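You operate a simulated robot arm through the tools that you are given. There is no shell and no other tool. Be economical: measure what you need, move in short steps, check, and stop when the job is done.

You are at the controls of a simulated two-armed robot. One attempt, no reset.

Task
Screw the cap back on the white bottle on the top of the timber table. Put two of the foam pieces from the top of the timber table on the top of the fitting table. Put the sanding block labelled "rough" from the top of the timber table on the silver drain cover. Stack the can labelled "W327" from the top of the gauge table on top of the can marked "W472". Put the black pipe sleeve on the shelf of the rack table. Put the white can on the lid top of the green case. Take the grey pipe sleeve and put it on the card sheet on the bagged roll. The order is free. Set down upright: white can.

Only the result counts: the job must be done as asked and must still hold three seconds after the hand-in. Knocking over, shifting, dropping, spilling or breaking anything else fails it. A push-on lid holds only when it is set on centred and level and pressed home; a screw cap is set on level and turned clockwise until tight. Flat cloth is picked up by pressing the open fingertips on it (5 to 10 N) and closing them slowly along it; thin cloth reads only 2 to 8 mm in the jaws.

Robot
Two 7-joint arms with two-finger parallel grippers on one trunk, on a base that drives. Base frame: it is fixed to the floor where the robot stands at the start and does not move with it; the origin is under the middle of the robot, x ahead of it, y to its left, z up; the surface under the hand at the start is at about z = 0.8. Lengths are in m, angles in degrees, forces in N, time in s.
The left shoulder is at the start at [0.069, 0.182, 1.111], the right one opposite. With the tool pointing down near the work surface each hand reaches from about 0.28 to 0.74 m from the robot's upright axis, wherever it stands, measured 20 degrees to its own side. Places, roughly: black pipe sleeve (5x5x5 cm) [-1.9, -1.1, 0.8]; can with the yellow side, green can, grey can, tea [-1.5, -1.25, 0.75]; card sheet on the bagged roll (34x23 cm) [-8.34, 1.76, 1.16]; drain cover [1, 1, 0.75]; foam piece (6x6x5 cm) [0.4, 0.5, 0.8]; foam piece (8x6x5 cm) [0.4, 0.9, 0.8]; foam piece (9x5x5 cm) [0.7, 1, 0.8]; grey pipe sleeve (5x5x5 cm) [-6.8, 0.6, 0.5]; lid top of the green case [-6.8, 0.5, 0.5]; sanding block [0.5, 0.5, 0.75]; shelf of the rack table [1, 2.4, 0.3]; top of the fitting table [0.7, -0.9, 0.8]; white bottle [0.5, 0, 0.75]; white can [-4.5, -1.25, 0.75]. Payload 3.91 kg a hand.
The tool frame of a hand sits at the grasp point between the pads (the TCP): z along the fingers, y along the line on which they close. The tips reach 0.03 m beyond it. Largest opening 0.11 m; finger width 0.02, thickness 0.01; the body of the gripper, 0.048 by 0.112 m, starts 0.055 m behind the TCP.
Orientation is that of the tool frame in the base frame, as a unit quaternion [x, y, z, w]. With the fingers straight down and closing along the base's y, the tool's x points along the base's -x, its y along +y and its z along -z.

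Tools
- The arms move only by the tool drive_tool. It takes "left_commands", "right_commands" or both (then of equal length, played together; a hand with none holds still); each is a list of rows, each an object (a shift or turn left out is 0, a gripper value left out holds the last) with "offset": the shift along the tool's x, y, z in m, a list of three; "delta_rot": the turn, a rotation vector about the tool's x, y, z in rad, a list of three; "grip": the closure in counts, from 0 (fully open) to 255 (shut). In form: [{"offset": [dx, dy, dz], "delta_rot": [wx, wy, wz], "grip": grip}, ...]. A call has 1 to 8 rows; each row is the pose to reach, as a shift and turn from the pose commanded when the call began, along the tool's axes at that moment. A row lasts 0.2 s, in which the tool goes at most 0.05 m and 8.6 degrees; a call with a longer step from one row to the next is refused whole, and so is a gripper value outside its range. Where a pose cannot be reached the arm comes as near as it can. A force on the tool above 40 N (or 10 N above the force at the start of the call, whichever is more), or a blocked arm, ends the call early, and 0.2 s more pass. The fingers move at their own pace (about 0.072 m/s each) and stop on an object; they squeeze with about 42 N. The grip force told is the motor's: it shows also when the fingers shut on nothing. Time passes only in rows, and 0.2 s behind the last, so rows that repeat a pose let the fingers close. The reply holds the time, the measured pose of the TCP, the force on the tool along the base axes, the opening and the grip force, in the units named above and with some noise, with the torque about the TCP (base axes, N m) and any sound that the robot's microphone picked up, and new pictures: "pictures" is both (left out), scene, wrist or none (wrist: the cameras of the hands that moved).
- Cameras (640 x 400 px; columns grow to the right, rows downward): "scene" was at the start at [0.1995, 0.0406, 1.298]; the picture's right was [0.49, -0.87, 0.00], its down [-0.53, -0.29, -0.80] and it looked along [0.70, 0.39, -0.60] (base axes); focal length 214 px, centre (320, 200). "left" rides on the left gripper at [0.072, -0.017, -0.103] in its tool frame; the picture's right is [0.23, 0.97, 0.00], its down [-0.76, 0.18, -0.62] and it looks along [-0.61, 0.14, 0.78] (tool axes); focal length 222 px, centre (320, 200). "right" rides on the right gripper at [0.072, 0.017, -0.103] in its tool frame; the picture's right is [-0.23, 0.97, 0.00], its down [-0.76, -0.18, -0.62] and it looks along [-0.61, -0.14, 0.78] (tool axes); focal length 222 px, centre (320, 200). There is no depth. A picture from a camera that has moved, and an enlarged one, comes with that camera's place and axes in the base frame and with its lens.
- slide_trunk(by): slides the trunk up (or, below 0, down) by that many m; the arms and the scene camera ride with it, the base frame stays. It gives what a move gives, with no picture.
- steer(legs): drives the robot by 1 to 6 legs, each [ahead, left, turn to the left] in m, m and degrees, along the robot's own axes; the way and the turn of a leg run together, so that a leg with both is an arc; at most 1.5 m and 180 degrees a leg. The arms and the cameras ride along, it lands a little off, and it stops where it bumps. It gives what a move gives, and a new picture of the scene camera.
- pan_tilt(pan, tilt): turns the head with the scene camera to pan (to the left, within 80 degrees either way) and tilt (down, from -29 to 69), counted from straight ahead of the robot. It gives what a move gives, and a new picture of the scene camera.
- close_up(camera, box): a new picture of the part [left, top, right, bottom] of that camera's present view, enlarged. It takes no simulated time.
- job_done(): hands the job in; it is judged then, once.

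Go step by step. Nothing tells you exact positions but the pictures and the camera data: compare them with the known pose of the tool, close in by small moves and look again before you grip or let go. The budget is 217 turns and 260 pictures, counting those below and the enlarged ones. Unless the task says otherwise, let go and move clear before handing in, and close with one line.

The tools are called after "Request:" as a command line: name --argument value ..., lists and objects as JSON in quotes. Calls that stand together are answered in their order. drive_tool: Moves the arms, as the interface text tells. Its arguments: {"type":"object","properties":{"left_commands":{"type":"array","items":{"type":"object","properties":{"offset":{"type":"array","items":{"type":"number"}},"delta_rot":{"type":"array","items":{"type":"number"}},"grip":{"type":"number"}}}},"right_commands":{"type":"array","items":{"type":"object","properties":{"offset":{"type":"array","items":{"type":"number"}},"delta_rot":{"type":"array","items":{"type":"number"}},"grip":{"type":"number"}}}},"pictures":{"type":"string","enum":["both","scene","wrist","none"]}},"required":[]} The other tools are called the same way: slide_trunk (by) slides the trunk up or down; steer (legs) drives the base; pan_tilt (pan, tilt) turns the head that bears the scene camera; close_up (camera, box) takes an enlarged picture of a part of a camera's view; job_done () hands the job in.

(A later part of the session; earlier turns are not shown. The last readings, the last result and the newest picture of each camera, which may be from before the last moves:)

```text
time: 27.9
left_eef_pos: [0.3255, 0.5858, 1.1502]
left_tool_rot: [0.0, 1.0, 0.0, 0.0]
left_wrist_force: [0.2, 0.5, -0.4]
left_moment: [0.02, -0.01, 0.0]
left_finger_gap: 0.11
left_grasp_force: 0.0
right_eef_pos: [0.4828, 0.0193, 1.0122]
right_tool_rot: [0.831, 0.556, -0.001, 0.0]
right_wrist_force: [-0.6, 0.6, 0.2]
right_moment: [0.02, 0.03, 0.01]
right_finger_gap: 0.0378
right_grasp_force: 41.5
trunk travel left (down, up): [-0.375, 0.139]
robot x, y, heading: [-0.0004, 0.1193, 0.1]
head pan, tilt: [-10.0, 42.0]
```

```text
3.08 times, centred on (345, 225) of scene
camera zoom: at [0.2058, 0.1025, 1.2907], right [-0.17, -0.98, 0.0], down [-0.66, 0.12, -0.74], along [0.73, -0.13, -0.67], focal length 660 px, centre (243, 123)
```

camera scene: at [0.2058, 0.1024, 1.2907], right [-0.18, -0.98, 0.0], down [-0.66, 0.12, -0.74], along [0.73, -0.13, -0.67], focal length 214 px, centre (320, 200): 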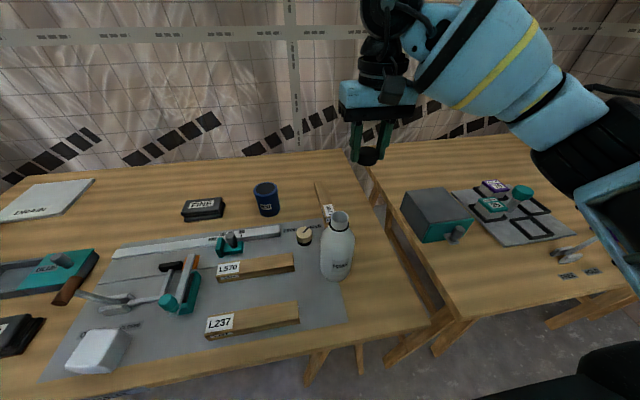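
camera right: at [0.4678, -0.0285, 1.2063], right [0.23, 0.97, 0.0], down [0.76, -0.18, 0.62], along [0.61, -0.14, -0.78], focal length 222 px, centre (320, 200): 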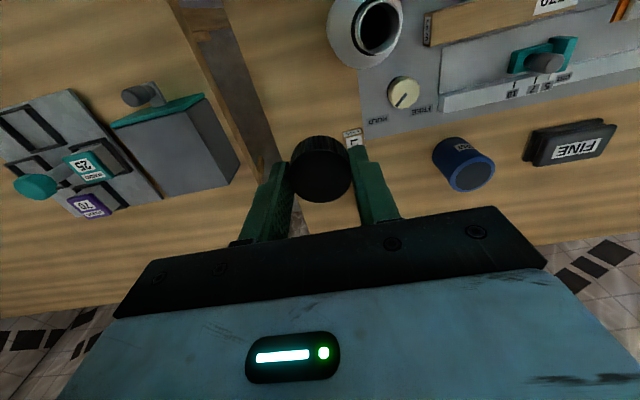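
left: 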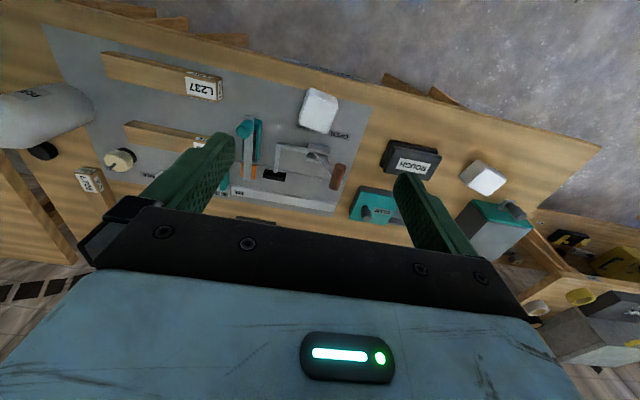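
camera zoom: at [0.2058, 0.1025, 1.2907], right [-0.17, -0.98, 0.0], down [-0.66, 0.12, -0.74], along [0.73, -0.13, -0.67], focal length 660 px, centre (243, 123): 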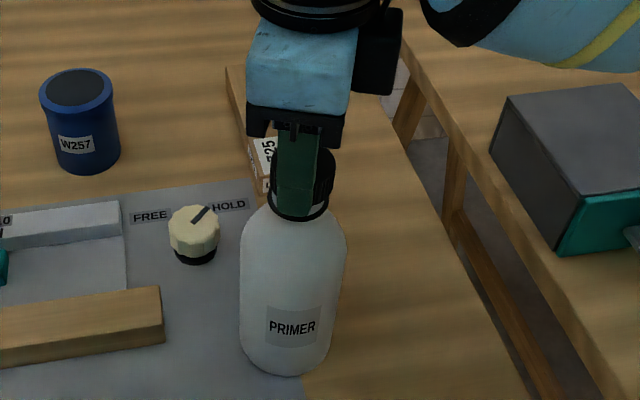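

No resistance yet; continue.

Request:
drive_tool --right_commands '[{"offset": [0, 0, 0.001], "delta_rot": [0, 0, 0.14]}, {"offset": [0, 0, 0.001], "delta_rot": [0, 0, 0.28]}, {"offset": [0, 0, 0.001], "delta_rot": [0, 0, 0.42]}, {"offset": [0, 0, 0.001], "delta_rot": [0, 0, 0.56]}, {"offset": [0, 0, 0.001], "delta_rot": [0, 0, 0.7]}, {"offset": [0, 0, 0.001], "delta_rot": [0, 0, 0.84]}]' --pictures "none"

Request:
close_up --camera "scene" --box '[290, 160, 400, 290]'

```text
time: 29.2
left_eef_pos: [0.3266, 0.5859, 1.1491]
left_tool_rot: [0.0, 1.0, 0.0, 0.0]
left_wrist_force: [0.3, -1.0, -0.9]
left_moment: [0.02, 0.0, 0.0]
left_finger_gap: 0.11
left_grasp_force: 0.0
right_eef_pos: [0.4809, 0.0195, 1.011]
right_tool_rot: [0.986, 0.167, -0.003, 0.001]
right_wrist_force: [-0.5, 1.1, -0.6]
right_moment: [0.03, 0.02, 0.02]
right_finger_gap: 0.0378
right_grasp_force: 41.8
trunk travel left (down, up): [-0.375, 0.139]
robot x, y, heading: [0.0008, 0.1145, 0.1]
head pan, tilt: [-10.0, 42.0]
```

```text
3.08 times, centred on (345, 225) of scene
camera zoom: at [0.2058, 0.1025, 1.2907], right [-0.17, -0.98, 0.0], down [-0.66, 0.12, -0.74], along [0.73, -0.13, -0.67], focal length 660 px, centre (243, 123)
```

zoom: 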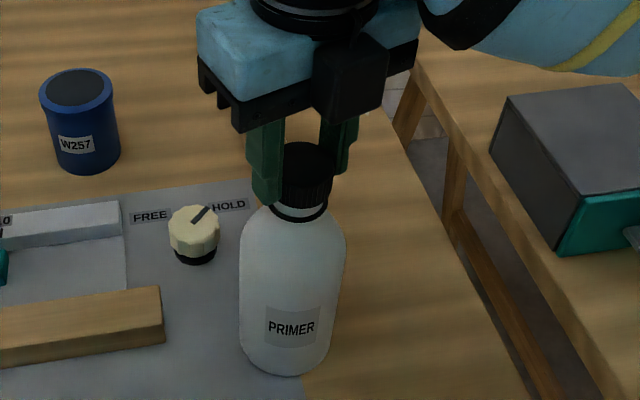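

Still turning freely; continue.

Request:
drive_tool --right_commands '[{"offset": [0, 0, 0.001], "delta_rot": [0, 0, 0.14]}, {"offset": [0, 0, 0.001], "delta_rot": [0, 0, 0.28]}, {"offset": [0, 0, 0.001], "delta_rot": [0, 0, 0.42]}, {"offset": [0, 0, 0.001], "delta_rot": [0, 0, 0.56]}, {"offset": [0, 0, 0.001], "delta_rot": [0, 0, 0.7]}, {"offset": [0, 0, 0.001], "delta_rot": [0, 0, 0.84]}]' --pictures "none"

Request:
close_up --camera "scene" --box '[290, 160, 400, 290]'

```text
time: 30.6
left_eef_pos: [0.3272, 0.586, 1.1497]
left_tool_rot: [0.0, 1.0, -0.001, 0.001]
left_wrist_force: [0.3, 0.5, -1.1]
left_moment: [-0.02, 0.01, -0.01]
left_finger_gap: 0.1099
left_grasp_force: 0.1
right_eef_pos: [0.4824, 0.0189, 1.0099]
right_tool_rot: [0.969, -0.248, -0.002, 0.003]
right_wrist_force: [-0.3, 0.5, -1.0]
right_moment: [0.03, 0.04, 0.01]
right_finger_gap: 0.038
right_grasp_force: 42.2
trunk travel left (down, up): [-0.375, 0.139]
robot x, y, heading: [-0.0035, 0.1208, -0.1]
head pan, tilt: [-10.0, 42.0]
```

```text
3.08 times, centred on (345, 225) of scene
camera zoom: at [0.2058, 0.1025, 1.2907], right [-0.17, -0.98, 0.0], down [-0.66, 0.12, -0.74], along [0.73, -0.13, -0.67], focal length 660 px, centre (243, 123)
```

zoom: 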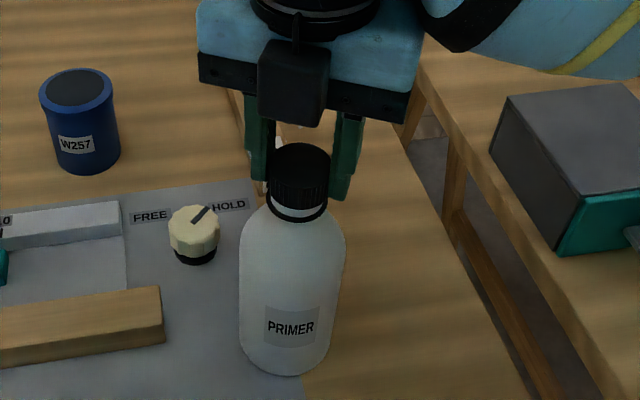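

Almost at the collar; continue.

Request:
drive_tool --right_commands '[{"offset": [0, 0, 0.001], "delta_rot": [0, 0, 0.14]}, {"offset": [0, 0, 0.001], "delta_rot": [0, 0, 0.28]}, {"offset": [0, 0, 0.001], "delta_rot": [0, 0, 0.42]}, {"offset": [0, 0, 0.001], "delta_rot": [0, 0, 0.56]}, {"offset": [0, 0, 0.001], "delta_rot": [0, 0, 0.7]}, {"offset": [0, 0, 0.001], "delta_rot": [0, 0, 0.84]}]' --pictures "none"

Request:
close_up --camera "scene" --box '[290, 160, 400, 290]'

```text
time: 32.0
left_eef_pos: [0.3266, 0.5862, 1.1501]
left_tool_rot: [0.0, 1.0, 0.0, 0.0]
left_wrist_force: [-1.0, 0.3, -0.3]
left_moment: [-0.01, 0.02, -0.03]
left_finger_gap: 0.1099
left_grasp_force: 0.1
right_eef_pos: [0.4814, 0.0182, 1.0074]
right_tool_rot: [0.783, -0.622, -0.001, 0.001]
right_wrist_force: [-0.7, 0.6, -0.4]
right_moment: [-0.01, 0.03, 0.01]
right_finger_gap: 0.0377
right_grasp_force: 42.2
trunk travel left (down, up): [-0.375, 0.139]
robot x, y, heading: [0.0011, 0.1218, -0.1]
head pan, tilt: [-10.0, 42.0]
```

```text
3.08 times, centred on (345, 225) of scene
camera zoom: at [0.2058, 0.1025, 1.2907], right [-0.17, -0.98, 0.0], down [-0.66, 0.12, -0.74], along [0.73, -0.13, -0.67], focal length 660 px, centre (243, 123)
```

zoom: 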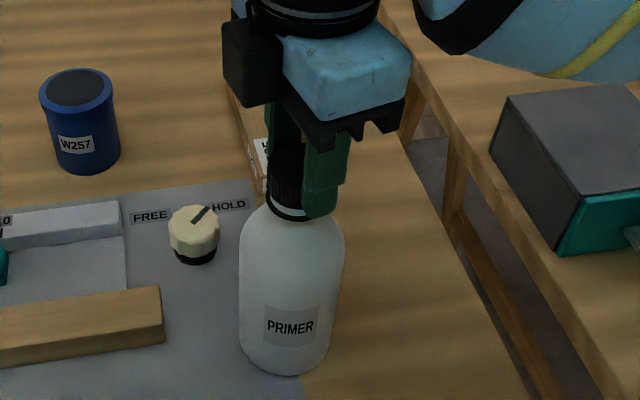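

Still turning without stop; continue.

Request:
drive_tool --right_commands '[{"offset": [0, 0, 0.001], "delta_rot": [0, 0, 0.14]}, {"offset": [0, 0, 0.001], "delta_rot": [0, 0, 0.28]}, {"offset": [0, 0, 0.001], "delta_rot": [0, 0, 0.42]}, {"offset": [0, 0, 0.001], "delta_rot": [0, 0, 0.56]}, {"offset": [0, 0, 0.001], "delta_rot": [0, 0, 0.7]}, {"offset": [0, 0, 0.001], "delta_rot": [0, 0, 0.84]}]' --pictures "none"

Request:
close_up --camera "scene" --box '[290, 160, 400, 290]'

```text
time: 33.1
left_eef_pos: [0.3255, 0.5867, 1.1498]
left_tool_rot: [0.001, 1.0, 0.0, 0.001]
left_wrist_force: [0.0, 0.8, 0.3]
left_moment: [0.03, 0.04, -0.01]
left_finger_gap: 0.1098
left_grasp_force: 0.1
right_eef_pos: [0.5177, -0.0176, 1.0054]
right_tool_rot: [-0.592, 0.806, 0.0, 0.005]
right_wrist_force: [-6.1, -3.3, 23.5]
right_moment: [-0.61, 0.51, 0.0]
right_finger_gap: 0.038
right_grasp_force: 41.7
right hand out of reach, approached as far as the arm can: row 3, 4, 5
trunk travel left (down, up): [-0.375, 0.139]
robot x, y, heading: [0.0021, 0.119, 0.1]
head pan, tilt: [-10.0, 42.0]
stopped in row 5 (right hand): the force on the tool passed its limit at 51 N (the readings are from after the stop); the commanded pose is now the measured one
```

```text
3.08 times, centred on (345, 225) of scene
camera zoom: at [0.2044, 0.1032, 1.291], right [-0.18, -0.98, 0.0], down [-0.66, 0.12, -0.74], along [0.73, -0.13, -0.67], focal length 660 px, centre (243, 123)
```

zoom: 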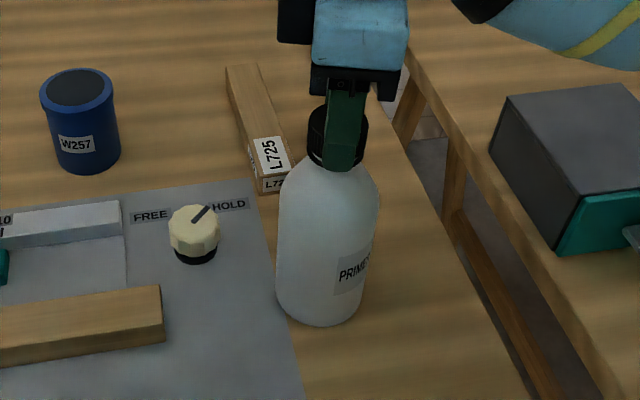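

The wrist reached its limit and dragged the bottle upright a few cm. I release here, rise, and unwind for a regrip.

Request:
drive_tool --right_commands '[{"grip": 120}, {"grip": 90}, {"grip": 90}, {"offset": [0, 0, -0.03], "grip": 90}, {"offset": [0, 0, -0.07], "grip": 90}, {"offset": [0, 0, -0.08], "grip": 90}]' --pictures "scene"

```text
time: 34.5
left_eef_pos: [0.3277, 0.5856, 1.1488]
left_tool_rot: [0.0, 1.0, 0.0, 0.0]
left_wrist_force: [-0.5, 0.5, 0.6]
left_moment: [0.01, 0.03, -0.01]
left_finger_gap: 0.11
left_grasp_force: 0.0
right_eef_pos: [0.5215, -0.0192, 1.0809]
right_tool_rot: [-0.592, 0.806, 0.001, 0.003]
right_wrist_force: [1.0, -0.1, 0.2]
right_moment: [-0.02, 0.01, 0.02]
right_finger_gap: 0.0715
right_grasp_force: 0.0
right hand out of reach, approached as far as the arm can: row 4
trunk travel left (down, up): [-0.375, 0.139]
robot x, y, heading: [0.0047, 0.119, -0.1]
head pan, tilt: [-10.0, 42.0]
camera scene: at [0.2062, 0.1022, 1.2906], right [-0.17, -0.98, 0.0], down [-0.66, 0.12, -0.74], along [0.73, -0.13, -0.67], focal length 214 px, centre (320, 200)
```

scene: 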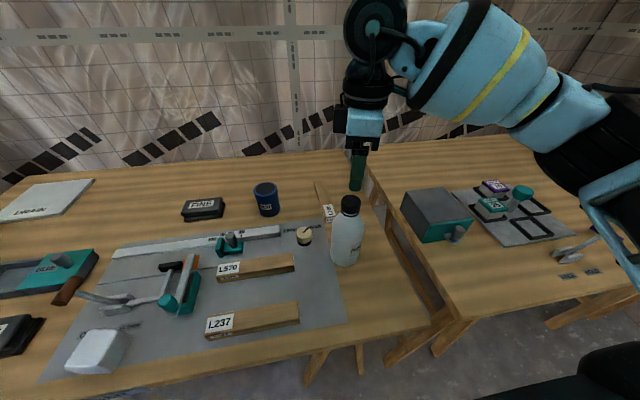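

Bottle stands fine with cap on. I unwind the wrist counter-clockwise above it.

Request:
drive_tool --right_commands '[{"delta_rot": [0, 0, -0.145]}, {"delta_rot": [0, 0, -0.29]}, {"delta_rot": [0, 0, -0.435]}, {"delta_rot": [0, 0, -0.58]}, {"delta_rot": [0, 0, -0.725]}, {"delta_rot": [0, 0, -0.87]}, {"delta_rot": [0, 0, -1.015]}, {"delta_rot": [0, 0, -1.16]}]' --pictures "none"

Request:
drive_tool --right_commands '[{"delta_rot": [0, 0, -0.145]}, {"delta_rot": [0, 0, -0.29]}, {"delta_rot": [0, 0, -0.435]}, {"delta_rot": [0, 0, -0.58]}, {"delta_rot": [0, 0, -0.725]}, {"delta_rot": [0, 0, -0.87]}, {"delta_rot": [0, 0, -1.015]}, {"delta_rot": [0, 0, -1.16]}]' --pictures "none"

Request:
drive_tool --right_commands '[{"delta_rot": [0, 0, -0.145]}, {"delta_rot": [0, 0, -0.29]}, {"delta_rot": [0, 0, -0.435]}, {"delta_rot": [0, 0, -0.58]}, {"delta_rot": [0, 0, -0.725]}, {"delta_rot": [0, 0, -0.87]}, {"delta_rot": [0, 0, -1.015]}, {"delta_rot": [0, 0, -1.16]}]' --pictures "none"

Request:
drive_tool --right_commands '[{"delta_rot": [0, 0, -0.145]}, {"delta_rot": [0, 0, -0.29]}, {"delta_rot": [0, 0, -0.435]}, {"delta_rot": [0, 0, -0.58]}, {"delta_rot": [0, 0, -0.725]}, {"delta_rot": [0, 0, -0.87]}, {"delta_rot": [0, 0, -1.015]}, {"delta_rot": [0, 0, -1.16]}]' --pictures "none"

Request:
drive_tool --right_commands '[{"delta_rot": [0, 0, -0.145]}, {"delta_rot": [0, 0, -0.29]}, {"delta_rot": [0, 0, -0.376]}, {"offset": [0.0, 0.0, 0.0], "delta_rot": [0, 0, -0.376]}]' --pictures "wrist"

```text
time: 36.3
left_eef_pos: [0.3265, 0.5858, 1.1489]
left_tool_rot: [0.001, 1.0, 0.001, 0.001]
left_wrist_force: [-0.2, -0.8, -0.3]
left_moment: [0.0, 0.02, 0.0]
left_finger_gap: 0.1099
left_grasp_force: 0.0
right_eef_pos: [0.5195, -0.0185, 1.0795]
right_tool_rot: [0.937, -0.349, 0.001, -0.002]
right_wrist_force: [0.8, -0.3, -0.6]
right_moment: [-0.03, 0.01, 0.0]
right_finger_gap: 0.0713
right_grasp_force: 0.1
trunk travel left (down, up): [-0.375, 0.139]
robot x, y, heading: [0.0039, 0.1192, -0.3]
head pan, tilt: [-10.0, 42.0]
```

```text
time: 38.1
left_eef_pos: [0.3281, 0.5864, 1.1484]
left_tool_rot: [0.0, 1.0, 0.001, 0.001]
left_wrist_force: [-0.4, 0.5, -0.2]
left_moment: [0.01, 0.01, 0.03]
left_finger_gap: 0.11
left_grasp_force: 0.0
right_eef_pos: [0.5183, -0.0189, 1.0813]
right_tool_rot: [0.975, 0.223, 0.002, -0.002]
right_wrist_force: [0.5, -0.1, -0.1]
right_moment: [0.04, -0.02, -0.02]
right_finger_gap: 0.0714
right_grasp_force: 0.0
trunk travel left (down, up): [-0.375, 0.139]
robot x, y, heading: [-0.0003, 0.1175, 0.2]
head pan, tilt: [-10.0, 42.0]
```

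```text
time: 39.9
left_eef_pos: [0.3267, 0.586, 1.1495]
left_tool_rot: [0.0, 1.0, 0.001, 0.001]
left_wrist_force: [0.3, 0.4, 0.3]
left_moment: [0.0, -0.05, -0.02]
left_finger_gap: 0.1102
left_grasp_force: 0.0
right_eef_pos: [0.5194, -0.0192, 1.0817]
right_tool_rot: [0.694, 0.72, 0.003, 0.0]
right_wrist_force: [0.4, 0.2, 0.0]
right_moment: [-0.01, 0.0, 0.0]
right_finger_gap: 0.0712
right_grasp_force: 0.0
trunk travel left (down, up): [-0.375, 0.139]
robot x, y, heading: [0.0, 0.1163, -0.4]
head pan, tilt: [-10.0, 42.0]
```

```text
time: 41.7
left_eef_pos: [0.3266, 0.5865, 1.1491]
left_tool_rot: [0.0, 1.0, 0.001, 0.001]
left_wrist_force: [0.9, 0.6, -0.1]
left_moment: [0.02, 0.0, -0.05]
left_finger_gap: 0.11
left_grasp_force: 0.1
right_eef_pos: [0.519, -0.0185, 1.0817]
right_tool_rot: [0.185, 0.983, 0.002, 0.0]
right_wrist_force: [-1.0, -0.6, 0.3]
right_moment: [0.0, 0.0, 0.01]
right_finger_gap: 0.0712
right_grasp_force: 0.1
trunk travel left (down, up): [-0.375, 0.139]
robot x, y, heading: [0.0042, 0.1161, -0.2]
head pan, tilt: [-10.0, 42.0]
```

```text
time: 42.7
left_eef_pos: [0.3264, 0.5854, 1.1488]
left_tool_rot: [0.0, 1.0, 0.0, 0.001]
left_wrist_force: [-0.2, 0.2, -0.5]
left_moment: [0.03, -0.02, 0.0]
left_finger_gap: 0.11
left_grasp_force: 0.1
right_eef_pos: [0.5185, -0.018, 1.0823]
right_tool_rot: [-0.001, 1.0, 0.002, 0.001]
right_wrist_force: [-0.8, -0.3, 0.1]
right_moment: [-0.02, -0.02, 0.0]
right_finger_gap: 0.0712
right_grasp_force: 0.1
trunk travel left (down, up): [-0.375, 0.139]
robot x, y, heading: [0.0025, 0.1256, 0.1]
head pan, tilt: [-10.0, 42.0]
camera right: at [0.4473, -0.0018, 1.1852], right [0.23, 0.97, 0.01], down [0.76, -0.18, 0.62], along [0.61, -0.14, -0.78], focal length 222 px, centre (320, 200)
```

right: 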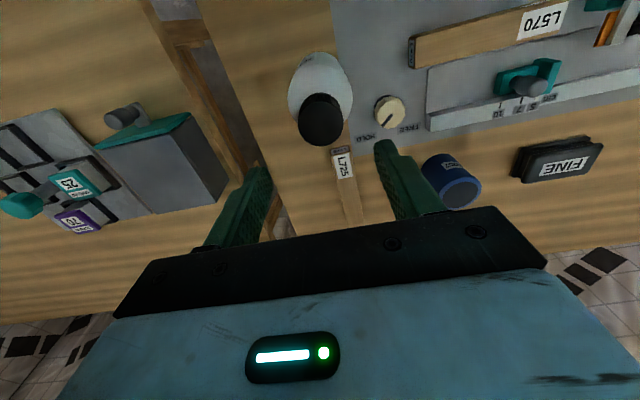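

Full travel is available again. The cap is at about (0.513, -0.017); I go down and regrip.

Request:
drive_tool --right_commands '[{"offset": [0.005, 0.001, 0.03], "grip": 90}, {"offset": [0.005, 0.001, 0.06], "grip": 90}, {"offset": [0.005, 0.001, 0.073], "grip": 90}, {"offset": [0.005, 0.001, 0.073], "grip": 90}]' --pictures "none"

Request:
close_up --camera "right" --box '[240, 110, 400, 250]'

```text
time: 43.7
left_eef_pos: [0.3264, 0.5869, 1.1481]
left_tool_rot: [0.0, 1.0, 0.001, 0.0]
left_wrist_force: [0.6, -0.1, -0.7]
left_moment: [-0.01, 0.01, 0.03]
left_finger_gap: 0.11
left_grasp_force: 0.1
right_eef_pos: [0.5156, -0.0167, 1.0085]
right_tool_rot: [0.0, 1.0, 0.002, 0.002]
right_wrist_force: [-0.5, 0.6, 0.1]
right_moment: [-0.02, -0.01, 0.0]
right_finger_gap: 0.0713
right_grasp_force: 0.1
trunk travel left (down, up): [-0.375, 0.139]
robot x, y, heading: [0.0016, 0.1195, -0.1]
head pan, tilt: [-10.0, 42.0]
```

```text
2.86 times, centred on (320, 180) of right
camera zoom: at [0.4433, 0.0, 1.1119], right [0.23, 0.97, 0.01], down [0.76, -0.18, 0.62], along [0.61, -0.14, -0.78], focal length 635 px, centre (320, 257)
```

zoom: 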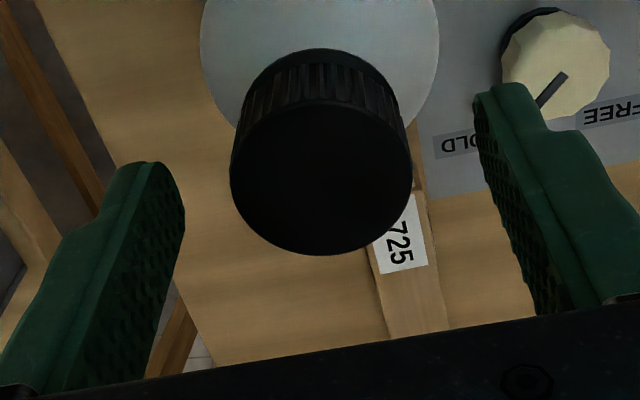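

Shift 4 mm nearer and close on the cap, then turn.

Request:
drive_tool --right_commands '[{"offset": [0.004, 0, 0.002], "grip": 90}, {"offset": [0.004, 0, 0.002], "grip": 255}, {"offset": [0.004, 0, 0.002], "grip": 255}, {"offset": [0.004, 0, 0.002], "grip": 255}]' --pictures "none"

Request:
drive_tool --right_commands '[{"offset": [0, 0, 0.0005], "delta_rot": [0, 0, 0.14]}, {"offset": [0, 0, 0.001], "delta_rot": [0, 0, 0.28]}, {"offset": [0, 0, 0.001], "delta_rot": [0, 0, 0.42]}, {"offset": [0, 0, 0.001], "delta_rot": [0, 0, 0.56]}, {"offset": [0, 0, 0.001], "delta_rot": [0, 0, 0.7]}, {"offset": [0, 0, 0.001], "delta_rot": [0, 0, 0.84]}]' --pictures "none"

Request:
close_up --camera "scene" --box '[290, 160, 400, 290]'

```text
time: 44.7
left_eef_pos: [0.3269, 0.5862, 1.1498]
left_tool_rot: [0.0, 1.0, 0.001, 0.001]
left_wrist_force: [0.9, -0.4, 0.4]
left_moment: [-0.01, -0.02, 0.02]
left_finger_gap: 0.1101
left_grasp_force: 0.0
right_eef_pos: [0.5102, -0.0156, 1.0064]
right_tool_rot: [0.0, 1.0, 0.003, 0.001]
right_wrist_force: [0.2, 0.3, -0.3]
right_moment: [0.01, 0.06, -0.03]
right_finger_gap: 0.0377
right_grasp_force: 41.4
trunk travel left (down, up): [-0.375, 0.139]
robot x, y, heading: [0.0021, 0.1176, -0.1]
head pan, tilt: [-10.0, 42.0]
```

```text
time: 46.1
left_eef_pos: [0.3265, 0.585, 1.1488]
left_tool_rot: [0.001, 1.0, 0.001, 0.001]
left_wrist_force: [0.3, 0.1, 0.0]
left_moment: [-0.01, 0.02, 0.05]
left_finger_gap: 0.1098
left_grasp_force: 0.1
right_eef_pos: [0.5102, -0.0156, 1.0047]
right_tool_rot: [0.409, 0.912, 0.003, 0.0]
right_wrist_force: [1.4, 0.0, 3.4]
right_moment: [-0.27, -0.18, 0.04]
right_finger_gap: 0.0377
right_grasp_force: 41.9
trunk travel left (down, up): [-0.375, 0.139]
robot x, y, heading: [-0.0037, 0.1195, -0.1]
head pan, tilt: [-10.0, 42.0]
```

```text
3.08 times, centred on (345, 225) of scene
camera zoom: at [0.2057, 0.1023, 1.2907], right [-0.17, -0.98, 0.0], down [-0.66, 0.12, -0.74], along [0.73, -0.13, -0.67], focal length 660 px, centre (243, 123)
```

zoom: 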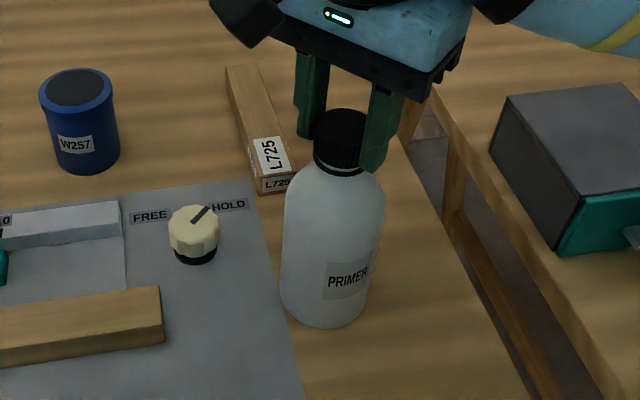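

The bottle began to turn along, so the cap is getting tight. One more stretch to confirm.

Request:
drive_tool --right_commands '[{"delta_rot": [0, 0, 0.14]}, {"delta_rot": [0, 0, 0.28]}, {"delta_rot": [0, 0, 0.42]}, {"delta_rot": [0, 0, 0.56]}, {"delta_rot": [0, 0, 0.7]}]' --pictures "none"

Request:
close_up --camera "scene" --box '[290, 160, 400, 290]'

```text
time: 47.3
left_eef_pos: [0.3267, 0.5855, 1.1495]
left_tool_rot: [0.0, 1.0, 0.001, 0.001]
left_wrist_force: [0.6, -0.5, 1.1]
left_moment: [-0.01, 0.02, 0.0]
left_finger_gap: 0.1098
left_grasp_force: 0.0
right_eef_pos: [0.509, -0.0166, 1.0053]
right_tool_rot: [0.697, 0.717, 0.003, -0.001]
right_wrist_force: [-0.1, 0.0, 1.1]
right_moment: [-0.09, 0.01, -0.02]
right_finger_gap: 0.0378
right_grasp_force: 42.3
trunk travel left (down, up): [-0.375, 0.139]
robot x, y, heading: [0.0028, 0.1159, -0.3]
head pan, tilt: [-10.0, 42.0]
```

```text
3.08 times, centred on (345, 225) of scene
camera zoom: at [0.2057, 0.1023, 1.2907], right [-0.17, -0.98, 0.0], down [-0.66, 0.12, -0.74], along [0.73, -0.13, -0.67], focal length 660 px, centre (243, 123)
```

zoom: 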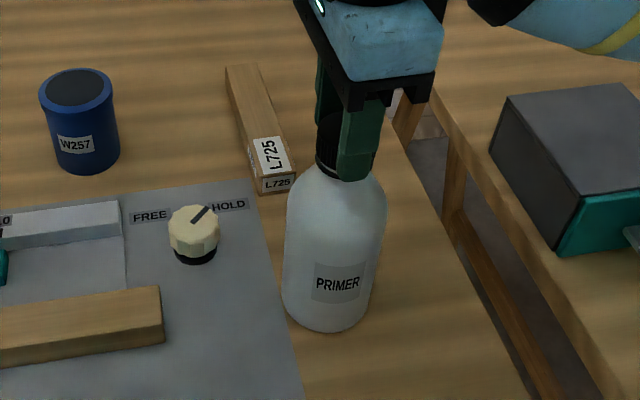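

Still partly turning relative to the bottle; continue to tight.

Request:
drive_tool --right_commands '[{"delta_rot": [0, 0, 0.14]}, {"delta_rot": [0, 0, 0.28]}, {"delta_rot": [0, 0, 0.42]}, {"delta_rot": [0, 0, 0.56]}, {"delta_rot": [0, 0, 0.7]}, {"delta_rot": [0, 0, 0.84]}]' --pictures "none"

Request:
close_up --camera "scene" --box '[290, 160, 400, 290]'

```text
time: 48.7
left_eef_pos: [0.3274, 0.5862, 1.149]
left_tool_rot: [0.0, 1.0, 0.001, 0.0]
left_wrist_force: [0.1, 0.1, -0.3]
left_moment: [0.01, 0.0, -0.02]
left_finger_gap: 0.1101
left_grasp_force: 0.0
right_eef_pos: [0.51, -0.017, 1.006]
right_tool_rot: [0.929, 0.37, 0.002, -0.002]
right_wrist_force: [1.2, -1.0, 0.0]
right_moment: [-0.16, -0.05, 0.01]
right_finger_gap: 0.0377
right_grasp_force: 41.9
trunk travel left (down, up): [-0.375, 0.139]
robot x, y, heading: [0.0023, 0.1133, 0.0]
head pan, tilt: [-10.0, 42.0]
```

```text
3.08 times, centred on (345, 225) of scene
camera zoom: at [0.2058, 0.1022, 1.2907], right [-0.17, -0.98, 0.0], down [-0.66, 0.12, -0.74], along [0.73, -0.13, -0.67], focal length 660 px, centre (243, 123)
```

zoom: 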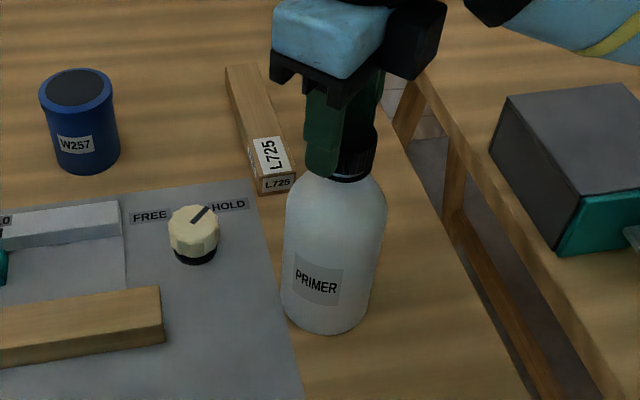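

The bottle turns along now, suggesting the cap is at its seat. I press down to hold the bottle by friction and turn once more to be sure.

Request:
drive_tool --right_commands '[{"offset": [0, 0, 0.004]}, {"offset": [0, 0, 0.006], "delta_rot": [0, 0, 0.14]}, {"offset": [0, 0, 0.006], "delta_rot": [0, 0, 0.28]}, {"offset": [0, 0, 0.006], "delta_rot": [0, 0, 0.42]}, {"offset": [0, 0, 0.006], "delta_rot": [0, 0, 0.56]}, {"offset": [0, 0, 0.006], "delta_rot": [0, 0, 0.7]}]' --pictures "none"

Request:
close_up --camera "scene" --box '[290, 160, 400, 290]'

```text
time: 49.6
left_eef_pos: [0.3259, 0.5859, 1.1495]
left_tool_rot: [0.0, 1.0, 0.001, 0.001]
left_wrist_force: [0.1, -0.5, -0.3]
left_moment: [0.0, 0.02, -0.02]
left_finger_gap: 0.11
left_grasp_force: 0.0
right_eef_pos: [0.5104, -0.0182, 1.004]
right_tool_rot: [0.977, 0.214, 0.008, -0.003]
right_wrist_force: [-1.0, -1.0, 15.1]
right_moment: [-0.36, 1.01, 0.01]
right_finger_gap: 0.0378
right_grasp_force: 41.9
trunk travel left (down, up): [-0.375, 0.139]
robot x, y, heading: [0.0006, 0.1197, -0.2]
head pan, tilt: [-10.0, 42.0]
stopped in row 4 (right hand): the force on the tool passed its limit at 40 N (the readings are from after the stop); the commanded pose is now the measured one
```

```text
3.08 times, centred on (345, 225) of scene
camera zoom: at [0.2052, 0.1023, 1.2906], right [-0.18, -0.98, 0.0], down [-0.66, 0.12, -0.74], along [0.73, -0.13, -0.67], focal length 660 px, centre (243, 123)
```

zoom: 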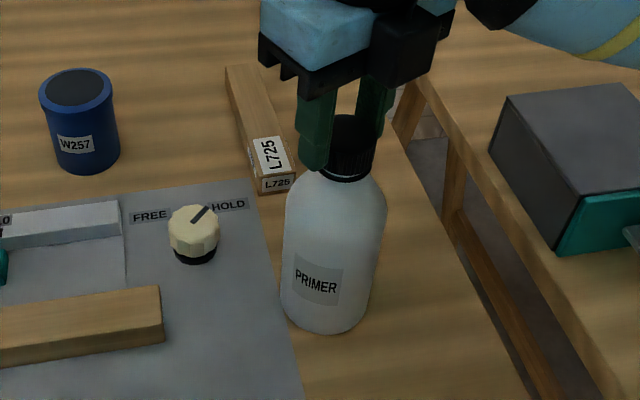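

With pressure the bottle holds and the cap turns. Continue at this depth.

Request:
drive_tool --right_commands '[{"offset": [0, 0, 0.001], "delta_rot": [0, 0, 0.14]}, {"offset": [0, 0, 0.001], "delta_rot": [0, 0, 0.28]}, {"offset": [0, 0, 0.001], "delta_rot": [0, 0, 0.42]}, {"offset": [0, 0, 0.001], "delta_rot": [0, 0, 0.56]}, {"offset": [0, 0, 0.001], "delta_rot": [0, 0, 0.7]}, {"offset": [0, 0, 0.001], "delta_rot": [0, 0, 0.84]}]' --pictures "none"

Request:
close_up --camera "scene" --box '[290, 160, 400, 290]'

```text
time: 51.0
left_eef_pos: [0.3237, 0.5868, 1.1501]
left_tool_rot: [0.001, 1.0, 0.0, 0.003]
left_wrist_force: [0.4, -0.5, 0.6]
left_moment: [0.02, 0.0, -0.02]
left_finger_gap: 0.1103
left_grasp_force: 0.1
right_eef_pos: [0.5071, -0.016, 1.003]
right_tool_rot: [0.979, -0.205, 0.006, -0.005]
right_wrist_force: [-6.4, -2.1, 26.5]
right_moment: [-0.2, 0.37, 0.01]
right_finger_gap: 0.0381
right_grasp_force: 41.8
trunk travel left (down, up): [-0.375, 0.139]
robot x, y, heading: [0.0014, 0.1197, -0.2]
head pan, tilt: [-10.0, 42.0]
```

```text
3.08 times, centred on (345, 225) of scene
camera zoom: at [0.2029, 0.1026, 1.2912], right [-0.17, -0.98, 0.0], down [-0.66, 0.12, -0.74], along [0.73, -0.13, -0.67], focal length 660 px, centre (243, 123)
```

zoom: 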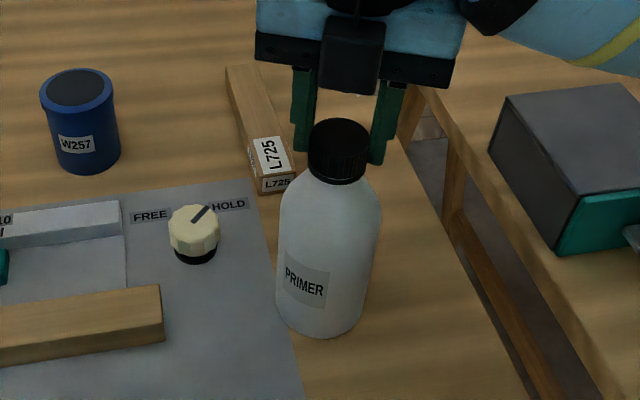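

The cap is flush on the collar. One last short turn within the safe wrist range to make sure it's tight.

Request:
drive_tool --right_commands '[{"offset": [0, 0, 0], "delta_rot": [0, 0, 0.14]}, {"offset": [0, 0, 0], "delta_rot": [0, 0, 0.28]}, {"offset": [0, 0, 0], "delta_rot": [0, 0, 0.42]}, {"offset": [0, 0, 0], "delta_rot": [0, 0, 0.56]}, {"offset": [0, 0, 0], "delta_rot": [0, 0, 0.7]}]' --pictures "none"

Request:
close_up --camera "scene" --box '[290, 160, 400, 290]'

```text
time: 52.2
left_eef_pos: [0.3254, 0.5862, 1.1494]
left_tool_rot: [0.0, 1.0, -0.001, 0.003]
left_wrist_force: [-0.2, -0.2, 0.1]
left_moment: [-0.01, -0.02, 0.01]
left_finger_gap: 0.11
left_grasp_force: 0.1
right_eef_pos: [0.5103, -0.017, 1.0038]
right_tool_rot: [0.848, -0.529, 0.004, -0.007]
right_wrist_force: [-2.9, 1.2, 28.9]
right_moment: [-0.55, 0.04, -0.03]
right_finger_gap: 0.0378
right_grasp_force: 42.4
trunk travel left (down, up): [-0.375, 0.139]
robot x, y, heading: [0.0011, 0.1151, -0.1]
head pan, tilt: [-10.0, 42.0]
```

```text
3.08 times, centred on (345, 225) of scene
camera zoom: at [0.2035, 0.103, 1.2911], right [-0.17, -0.98, 0.0], down [-0.66, 0.12, -0.74], along [0.73, -0.13, -0.67], focal length 660 px, centre (243, 123)
```

zoom: 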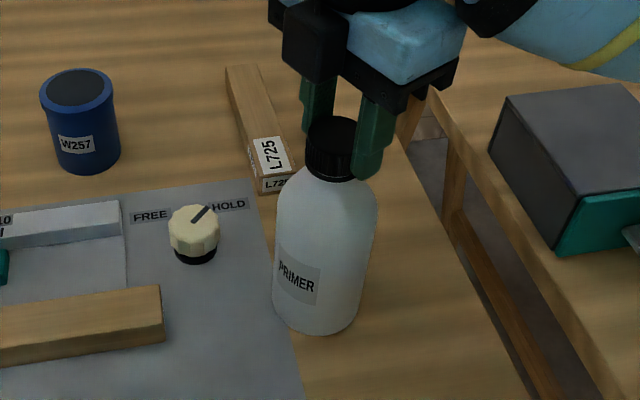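

Height no longer decreases, and the bottle is carried along even under pressure: tight. Release and rise.

Request:
drive_tool --right_commands '[{"grip": 120}, {"grip": 70}, {"grip": 70}, {"offset": [0, 0, -0.03], "grip": 70}, {"offset": [0, 0, -0.07], "grip": 70}, {"offset": [0, 0, -0.11], "grip": 70}]' --pictures "none"

Request:
drive_tool --right_commands '[{"delta_rot": [0, 0, -0.145]}, {"delta_rot": [0, 0, -0.29]}, {"delta_rot": [0, 0, -0.435]}, {"delta_rot": [0, 0, -0.58]}, {"delta_rot": [0, 0, -0.725]}, {"delta_rot": [0, 0, -0.87]}, {"delta_rot": [0, 0, -1.015]}, {"delta_rot": [0, 0, -1.16]}]' --pictures "none"

Request:
drive_tool --right_commands '[{"delta_rot": [0, 0, -0.145]}, {"delta_rot": [0, 0, -0.29]}, {"delta_rot": [0, 0, -0.435]}, {"delta_rot": [0, 0, -0.58]}, {"delta_rot": [0, 0, -0.725]}, {"delta_rot": [0, 0, -0.87]}, {"delta_rot": [0, 0, -1.015]}, {"delta_rot": [0, 0, -1.16]}]' --pictures "none"

Request:
drive_tool --right_commands '[{"delta_rot": [0, 0, -0.145]}, {"delta_rot": [0, 0, -0.29]}, {"delta_rot": [0, 0, -0.435]}, {"delta_rot": [0, 0, -0.58]}, {"delta_rot": [0, 0, -0.725]}, {"delta_rot": [0, 0, -0.87]}, {"delta_rot": [0, 0, -1.015]}, {"delta_rot": [0, 0, -1.16]}]' --pictures "none"

Request:
drive_tool --right_commands '[{"delta_rot": [0, 0, -0.145]}, {"delta_rot": [0, 0, -0.29]}, {"delta_rot": [0, 0, -0.435]}, {"delta_rot": [0, 0, -0.54]}]' --pictures "scene"

```text
time: 53.6
left_eef_pos: [0.326, 0.5872, 1.1491]
left_tool_rot: [-0.001, 1.0, 0.001, 0.001]
left_wrist_force: [-1.4, 0.4, 0.8]
left_moment: [0.03, -0.04, 0.01]
left_finger_gap: 0.1101
left_grasp_force: 0.0
right_eef_pos: [0.5081, -0.018, 1.1103]
right_tool_rot: [0.85, -0.527, 0.003, -0.005]
right_wrist_force: [0.1, 0.3, 0.3]
right_moment: [0.04, -0.01, -0.03]
right_finger_gap: 0.0796
right_grasp_force: 0.0
trunk travel left (down, up): [-0.375, 0.139]
robot x, y, heading: [0.0009, 0.1171, -0.2]
head pan, tilt: [-10.0, 42.0]
```

```text
time: 55.4
left_eef_pos: [0.3274, 0.586, 1.1491]
left_tool_rot: [0.0, 1.0, 0.0, 0.001]
left_wrist_force: [0.3, -0.3, 0.0]
left_moment: [0.01, -0.02, -0.04]
left_finger_gap: 0.1101
left_grasp_force: 0.1
right_eef_pos: [0.5105, -0.0186, 1.112]
right_tool_rot: [1.0, 0.025, 0.006, -0.003]
right_wrist_force: [-0.2, -0.6, 0.0]
right_moment: [0.03, 0.02, -0.04]
right_finger_gap: 0.0801
right_grasp_force: 0.1
trunk travel left (down, up): [-0.375, 0.139]
robot x, y, heading: [0.0023, 0.1175, -0.1]
head pan, tilt: [-10.0, 42.0]
```

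```text
time: 57.2
left_eef_pos: [0.3261, 0.5858, 1.1494]
left_tool_rot: [0.0, 1.0, 0.001, 0.001]
left_wrist_force: [-0.1, 0.1, -0.3]
left_moment: [0.02, -0.03, 0.0]
left_finger_gap: 0.1101
left_grasp_force: 0.0
right_eef_pos: [0.5112, -0.0176, 1.1118]
right_tool_rot: [0.823, 0.569, 0.006, 0.0]
right_wrist_force: [0.1, 0.0, 0.7]
right_moment: [0.0, 0.0, 0.0]
right_finger_gap: 0.0799
right_grasp_force: 0.1
trunk travel left (down, up): [-0.375, 0.139]
robot x, y, heading: [0.0009, 0.119, -0.2]
head pan, tilt: [-10.0, 42.0]
```

```text
time: 59.0
left_eef_pos: [0.3273, 0.5853, 1.1489]
left_tool_rot: [0.0, 1.0, 0.0, 0.001]
left_wrist_force: [0.0, 0.1, 0.1]
left_moment: [0.0, -0.05, 0.0]
left_finger_gap: 0.11
left_grasp_force: 0.1
right_eef_pos: [0.5104, -0.0175, 1.1118]
right_tool_rot: [0.376, 0.927, 0.005, 0.003]
right_wrist_force: [1.2, 0.1, 0.1]
right_moment: [-0.05, -0.02, -0.02]
right_finger_gap: 0.0797
right_grasp_force: 0.0
trunk travel left (down, up): [-0.375, 0.139]
robot x, y, heading: [0.0006, 0.1183, -0.1]
head pan, tilt: [-10.0, 42.0]
```

```text
time: 60.0
left_eef_pos: [0.3274, 0.5862, 1.1491]
left_tool_rot: [0.0, 1.0, 0.001, 0.0]
left_wrist_force: [-0.2, 0.0, 0.0]
left_moment: [-0.02, -0.01, -0.02]
left_finger_gap: 0.1099
left_grasp_force: 0.0
right_eef_pos: [0.5104, -0.019, 1.1116]
right_tool_rot: [0.117, 0.993, 0.004, 0.005]
right_wrist_force: [0.0, -0.2, -0.2]
right_moment: [-0.01, 0.01, 0.02]
right_finger_gap: 0.0797
right_grasp_force: 0.1
trunk travel left (down, up): [-0.375, 0.139]
robot x, y, heading: [-0.0003, 0.1188, -0.3]
head pan, tilt: [-10.0, 42.0]
camera scene: at [0.2058, 0.1022, 1.2907], right [-0.17, -0.98, 0.0], down [-0.66, 0.12, -0.74], along [0.73, -0.13, -0.67], focal length 214 px, centre (320, 200)
```

scene: 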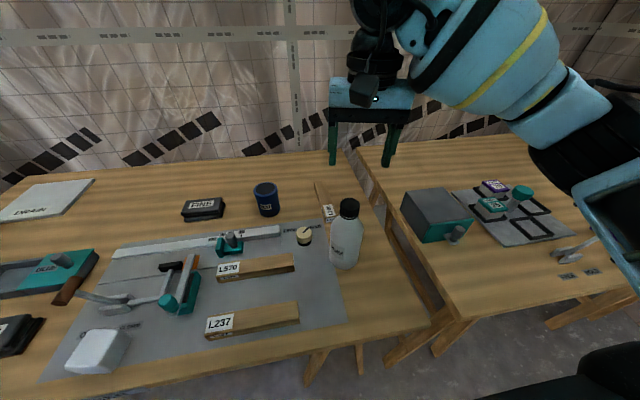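

Cap done. Now I drive left along the table toward the foam pieces and the "rough" block.

Request:
steer --legs '[[0, 0.38, 0]]'

Request:
pan_tilt --pan 20 --tilt 42

```text
time: 64.0
left_eef_pos: [0.3338, 0.9729, 1.1494]
left_tool_rot: [0.004, 1.0, 0.001, 0.001]
left_wrist_force: [-0.4, 0.2, -0.8]
left_moment: [-0.03, 0.0, -0.02]
left_finger_gap: 0.11
left_grasp_force: 0.0
right_eef_pos: [0.5123, 0.3655, 1.1102]
right_tool_rot: [0.119, 0.993, 0.004, 0.005]
right_wrist_force: [-0.8, -0.3, 0.2]
right_moment: [0.0, 0.0, -0.01]
right_finger_gap: 0.0799
right_grasp_force: 0.0
trunk travel left (down, up): [-0.375, 0.139]
robot x, y, heading: [0.0027, 0.5057, -0.7]
head pan, tilt: [-10.0, 42.0]
camera scene: at [0.2079, 0.4887, 1.2907], right [-0.18, -0.98, 0.0], down [-0.66, 0.12, -0.74], along [0.73, -0.14, -0.67], focal length 214 px, centre (320, 200)
```

scene: 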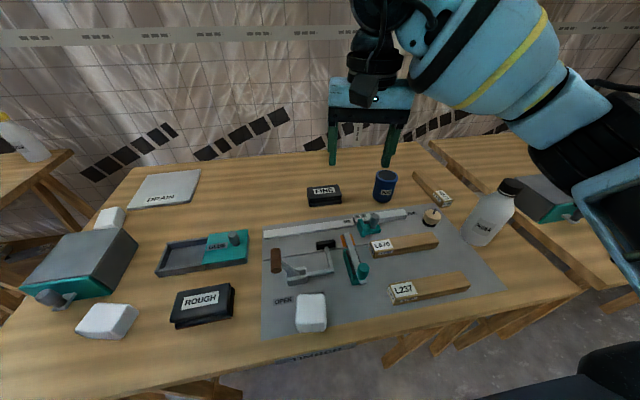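

```text
time: 64.9
left_eef_pos: [0.3341, 0.9708, 1.1507]
left_tool_rot: [0.004, 1.0, 0.001, 0.0]
left_wrist_force: [-0.8, -1.0, 0.1]
left_moment: [-0.02, 0.01, 0.0]
left_finger_gap: 0.1099
left_grasp_force: 0.1
right_eef_pos: [0.5117, 0.3649, 1.1109]
right_tool_rot: [0.121, 0.993, 0.003, 0.005]
right_wrist_force: [-0.4, 0.5, 0.1]
right_moment: [0.0, 0.0, 0.01]
right_finger_gap: 0.08
right_grasp_force: 0.1
trunk travel left (down, up): [-0.375, 0.139]
robot x, y, heading: [0.003, 0.5063, -0.5]
head pan, tilt: [20.0, 42.0]
camera scene: at [0.2046, 0.5317, 1.2907], right [0.33, -0.94, 0.0], down [-0.63, -0.22, -0.74], along [0.7, 0.25, -0.67], focal length 214 px, centre (320, 200)
```

scene: 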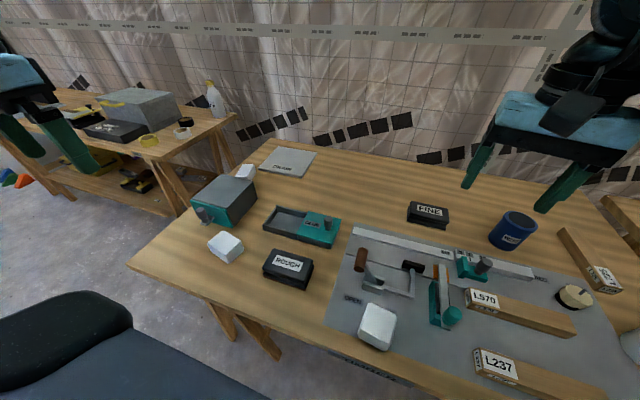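

Estimates: rough block ≈(0.436, 0.697), foam A ≈(0.383, 0.476), foam B ≈(0.441, 0.878), drain centre ≈(0.89, 0.92). I bring the left hand above the rough block.

Request:
drive_tool --left_commands '[{"offset": [-0.015, -0.045, 0]}, {"offset": [-0.03, -0.09, 0]}, {"offset": [-0.045, -0.135, 0]}, {"offset": [-0.06, -0.18, 0]}, {"offset": [-0.08, -0.225, 0]}, {"offset": [-0.1, -0.27, 0]}, {"offset": [-0.1, -0.275, 0.05]}, {"offset": [-0.1, -0.275, 0.1]}]' --pictures "both"

```text
refused: row 7 steps farther than a row can; nothing moved
```

Request:
drive_tool --left_commands '[{"offset": [-0.015, -0.045, 0]}, {"offset": [-0.03, -0.09, 0]}, {"offset": [-0.045, -0.135, 0]}, {"offset": [-0.06, -0.18, 0]}, {"offset": [-0.08, -0.225, 0]}, {"offset": [-0.1, -0.27, 0]}, {"offset": [-0.1, -0.273, 0.045]}, {"offset": [-0.1, -0.273, 0.09]}]' --pictures "wrist"

```text
time: 66.7
left_eef_pos: [0.4312, 0.6961, 1.0581]
left_tool_rot: [0.004, 1.0, 0.0, 0.0]
left_wrist_force: [-0.1, 0.5, 0.1]
left_moment: [-0.03, 0.02, -0.02]
left_finger_gap: 0.1101
left_grasp_force: 0.0
right_eef_pos: [0.5123, 0.3644, 1.1117]
right_tool_rot: [0.121, 0.993, 0.003, 0.004]
right_wrist_force: [0.5, 0.2, 0.7]
right_moment: [0.0, 0.0, 0.04]
right_finger_gap: 0.0799
right_grasp_force: 0.0
trunk travel left (down, up): [-0.375, 0.139]
robot x, y, heading: [0.0054, 0.51, -0.7]
head pan, tilt: [20.0, 42.0]
camera left: at [0.3591, 0.6821, 1.1602], right [-0.22, 0.98, 0.0], down [0.76, 0.17, 0.62], along [0.61, 0.14, -0.78], focal length 222 px, centre (320, 200)
```

left: 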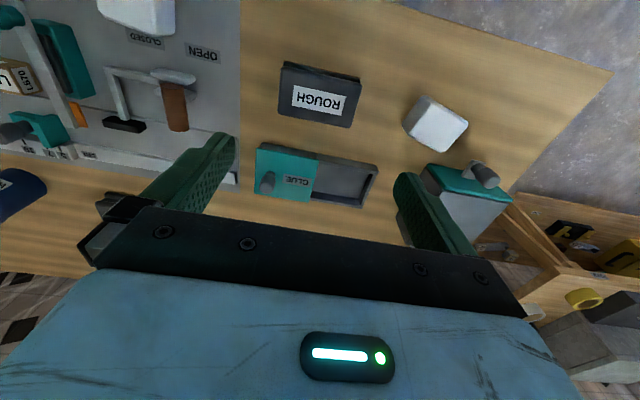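

The block is about 6.3 × 10 cm at (0.435, 0.698), long side along y. I rotate the left hand a quarter turn to grip across x.

Request:
drive_tool --left_commands '[{"delta_rot": [0, 0, 0.145], "grip": 40}, {"delta_rot": [0, 0, 0.29]}, {"delta_rot": [0, 0, 0.435]}, {"delta_rot": [0, 0, 0.58]}, {"delta_rot": [0, 0, 0.725]}, {"delta_rot": [0, 0, 0.87]}, {"delta_rot": [0, 0, 1.015]}, {"delta_rot": [0, 0, 1.16]}]' --pictures "none"

Request:
drive_tool --left_commands '[{"delta_rot": [0, 0, 0.14]}, {"delta_rot": [0, 0, 0.28]}, {"delta_rot": [0, 0, 0.36]}, {"delta_rot": [0, 0, 0.36], "offset": [0, 0.003, 0.05]}, {"delta_rot": [0, 0, 0.36], "offset": [0, 0.003, 0.1]}]' --pictures "wrist"

```text
time: 68.5
left_eef_pos: [0.4303, 0.6972, 1.0593]
left_tool_rot: [0.554, 0.832, 0.001, 0.001]
left_wrist_force: [-1.1, -0.6, -0.5]
left_moment: [0.01, 0.0, 0.04]
left_finger_gap: 0.0929
left_grasp_force: 0.1
right_eef_pos: [0.512, 0.3654, 1.1113]
right_tool_rot: [0.121, 0.993, 0.004, 0.004]
right_wrist_force: [-0.4, -0.4, -0.6]
right_moment: [-0.02, 0.03, -0.03]
right_finger_gap: 0.0799
right_grasp_force: 0.0
trunk travel left (down, up): [-0.375, 0.139]
robot x, y, heading: [0.0022, 0.5062, -0.8]
head pan, tilt: [20.0, 42.0]
```

```text
time: 69.7
left_eef_pos: [0.435, 0.6995, 0.958]
left_tool_rot: [0.692, 0.722, 0.0, 0.001]
left_wrist_force: [0.3, 0.1, -0.2]
left_moment: [0.0, -0.01, -0.02]
left_finger_gap: 0.0928
left_grasp_force: 0.0
right_eef_pos: [0.5126, 0.3654, 1.1127]
right_tool_rot: [0.121, 0.993, 0.004, 0.004]
right_wrist_force: [0.5, 0.9, 0.2]
right_moment: [-0.04, 0.0, 0.0]
right_finger_gap: 0.0797
right_grasp_force: 0.1
trunk travel left (down, up): [-0.375, 0.139]
robot x, y, heading: [0.0004, 0.5096, -0.7]
head pan, tilt: [20.0, 42.0]
camera left: at [0.4147, 0.7727, 1.0617], right [0.96, 0.27, 0.0], down [0.21, -0.75, 0.62], along [0.17, -0.6, -0.78], focal length 222 px, centre (320, 200)
```

left: 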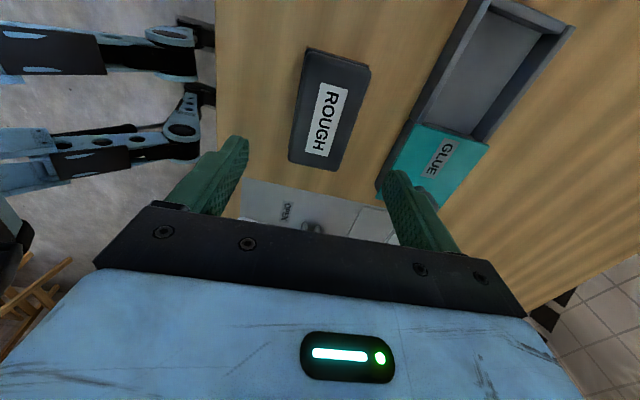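

Aligned over it; I lower most of the way and check.

Request:
drive_tool --left_commands '[{"offset": [0.004, 0.004, 0.04]}, {"offset": [0.004, 0.004, 0.08]}, {"offset": [0.004, 0.004, 0.08]}]' --pictures "wrist"

```text
time: 70.5
left_eef_pos: [0.4377, 0.7043, 0.878]
left_tool_rot: [0.693, 0.721, 0.0, 0.0]
left_wrist_force: [0.2, 0.5, -0.5]
left_moment: [0.01, 0.02, -0.02]
left_finger_gap: 0.0926
left_grasp_force: 0.1
right_eef_pos: [0.5121, 0.364, 1.1114]
right_tool_rot: [0.121, 0.993, 0.005, 0.006]
right_wrist_force: [0.0, -0.3, -0.1]
right_moment: [-0.03, -0.03, 0.02]
right_finger_gap: 0.0798
right_grasp_force: 0.1
trunk travel left (down, up): [-0.375, 0.139]
robot x, y, heading: [-0.0043, 0.5073, -0.6]
head pan, tilt: [20.0, 42.0]
camera left: at [0.4174, 0.7783, 0.9824], right [0.96, 0.27, 0.0], down [0.21, -0.75, 0.62], along [0.17, -0.6, -0.78], focal length 222 px, centre (320, 200)
```

left: 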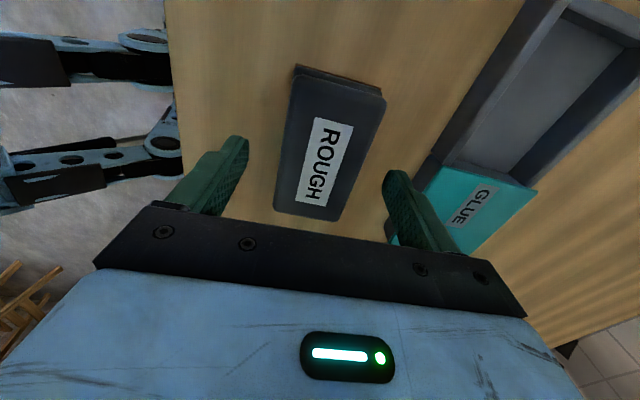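

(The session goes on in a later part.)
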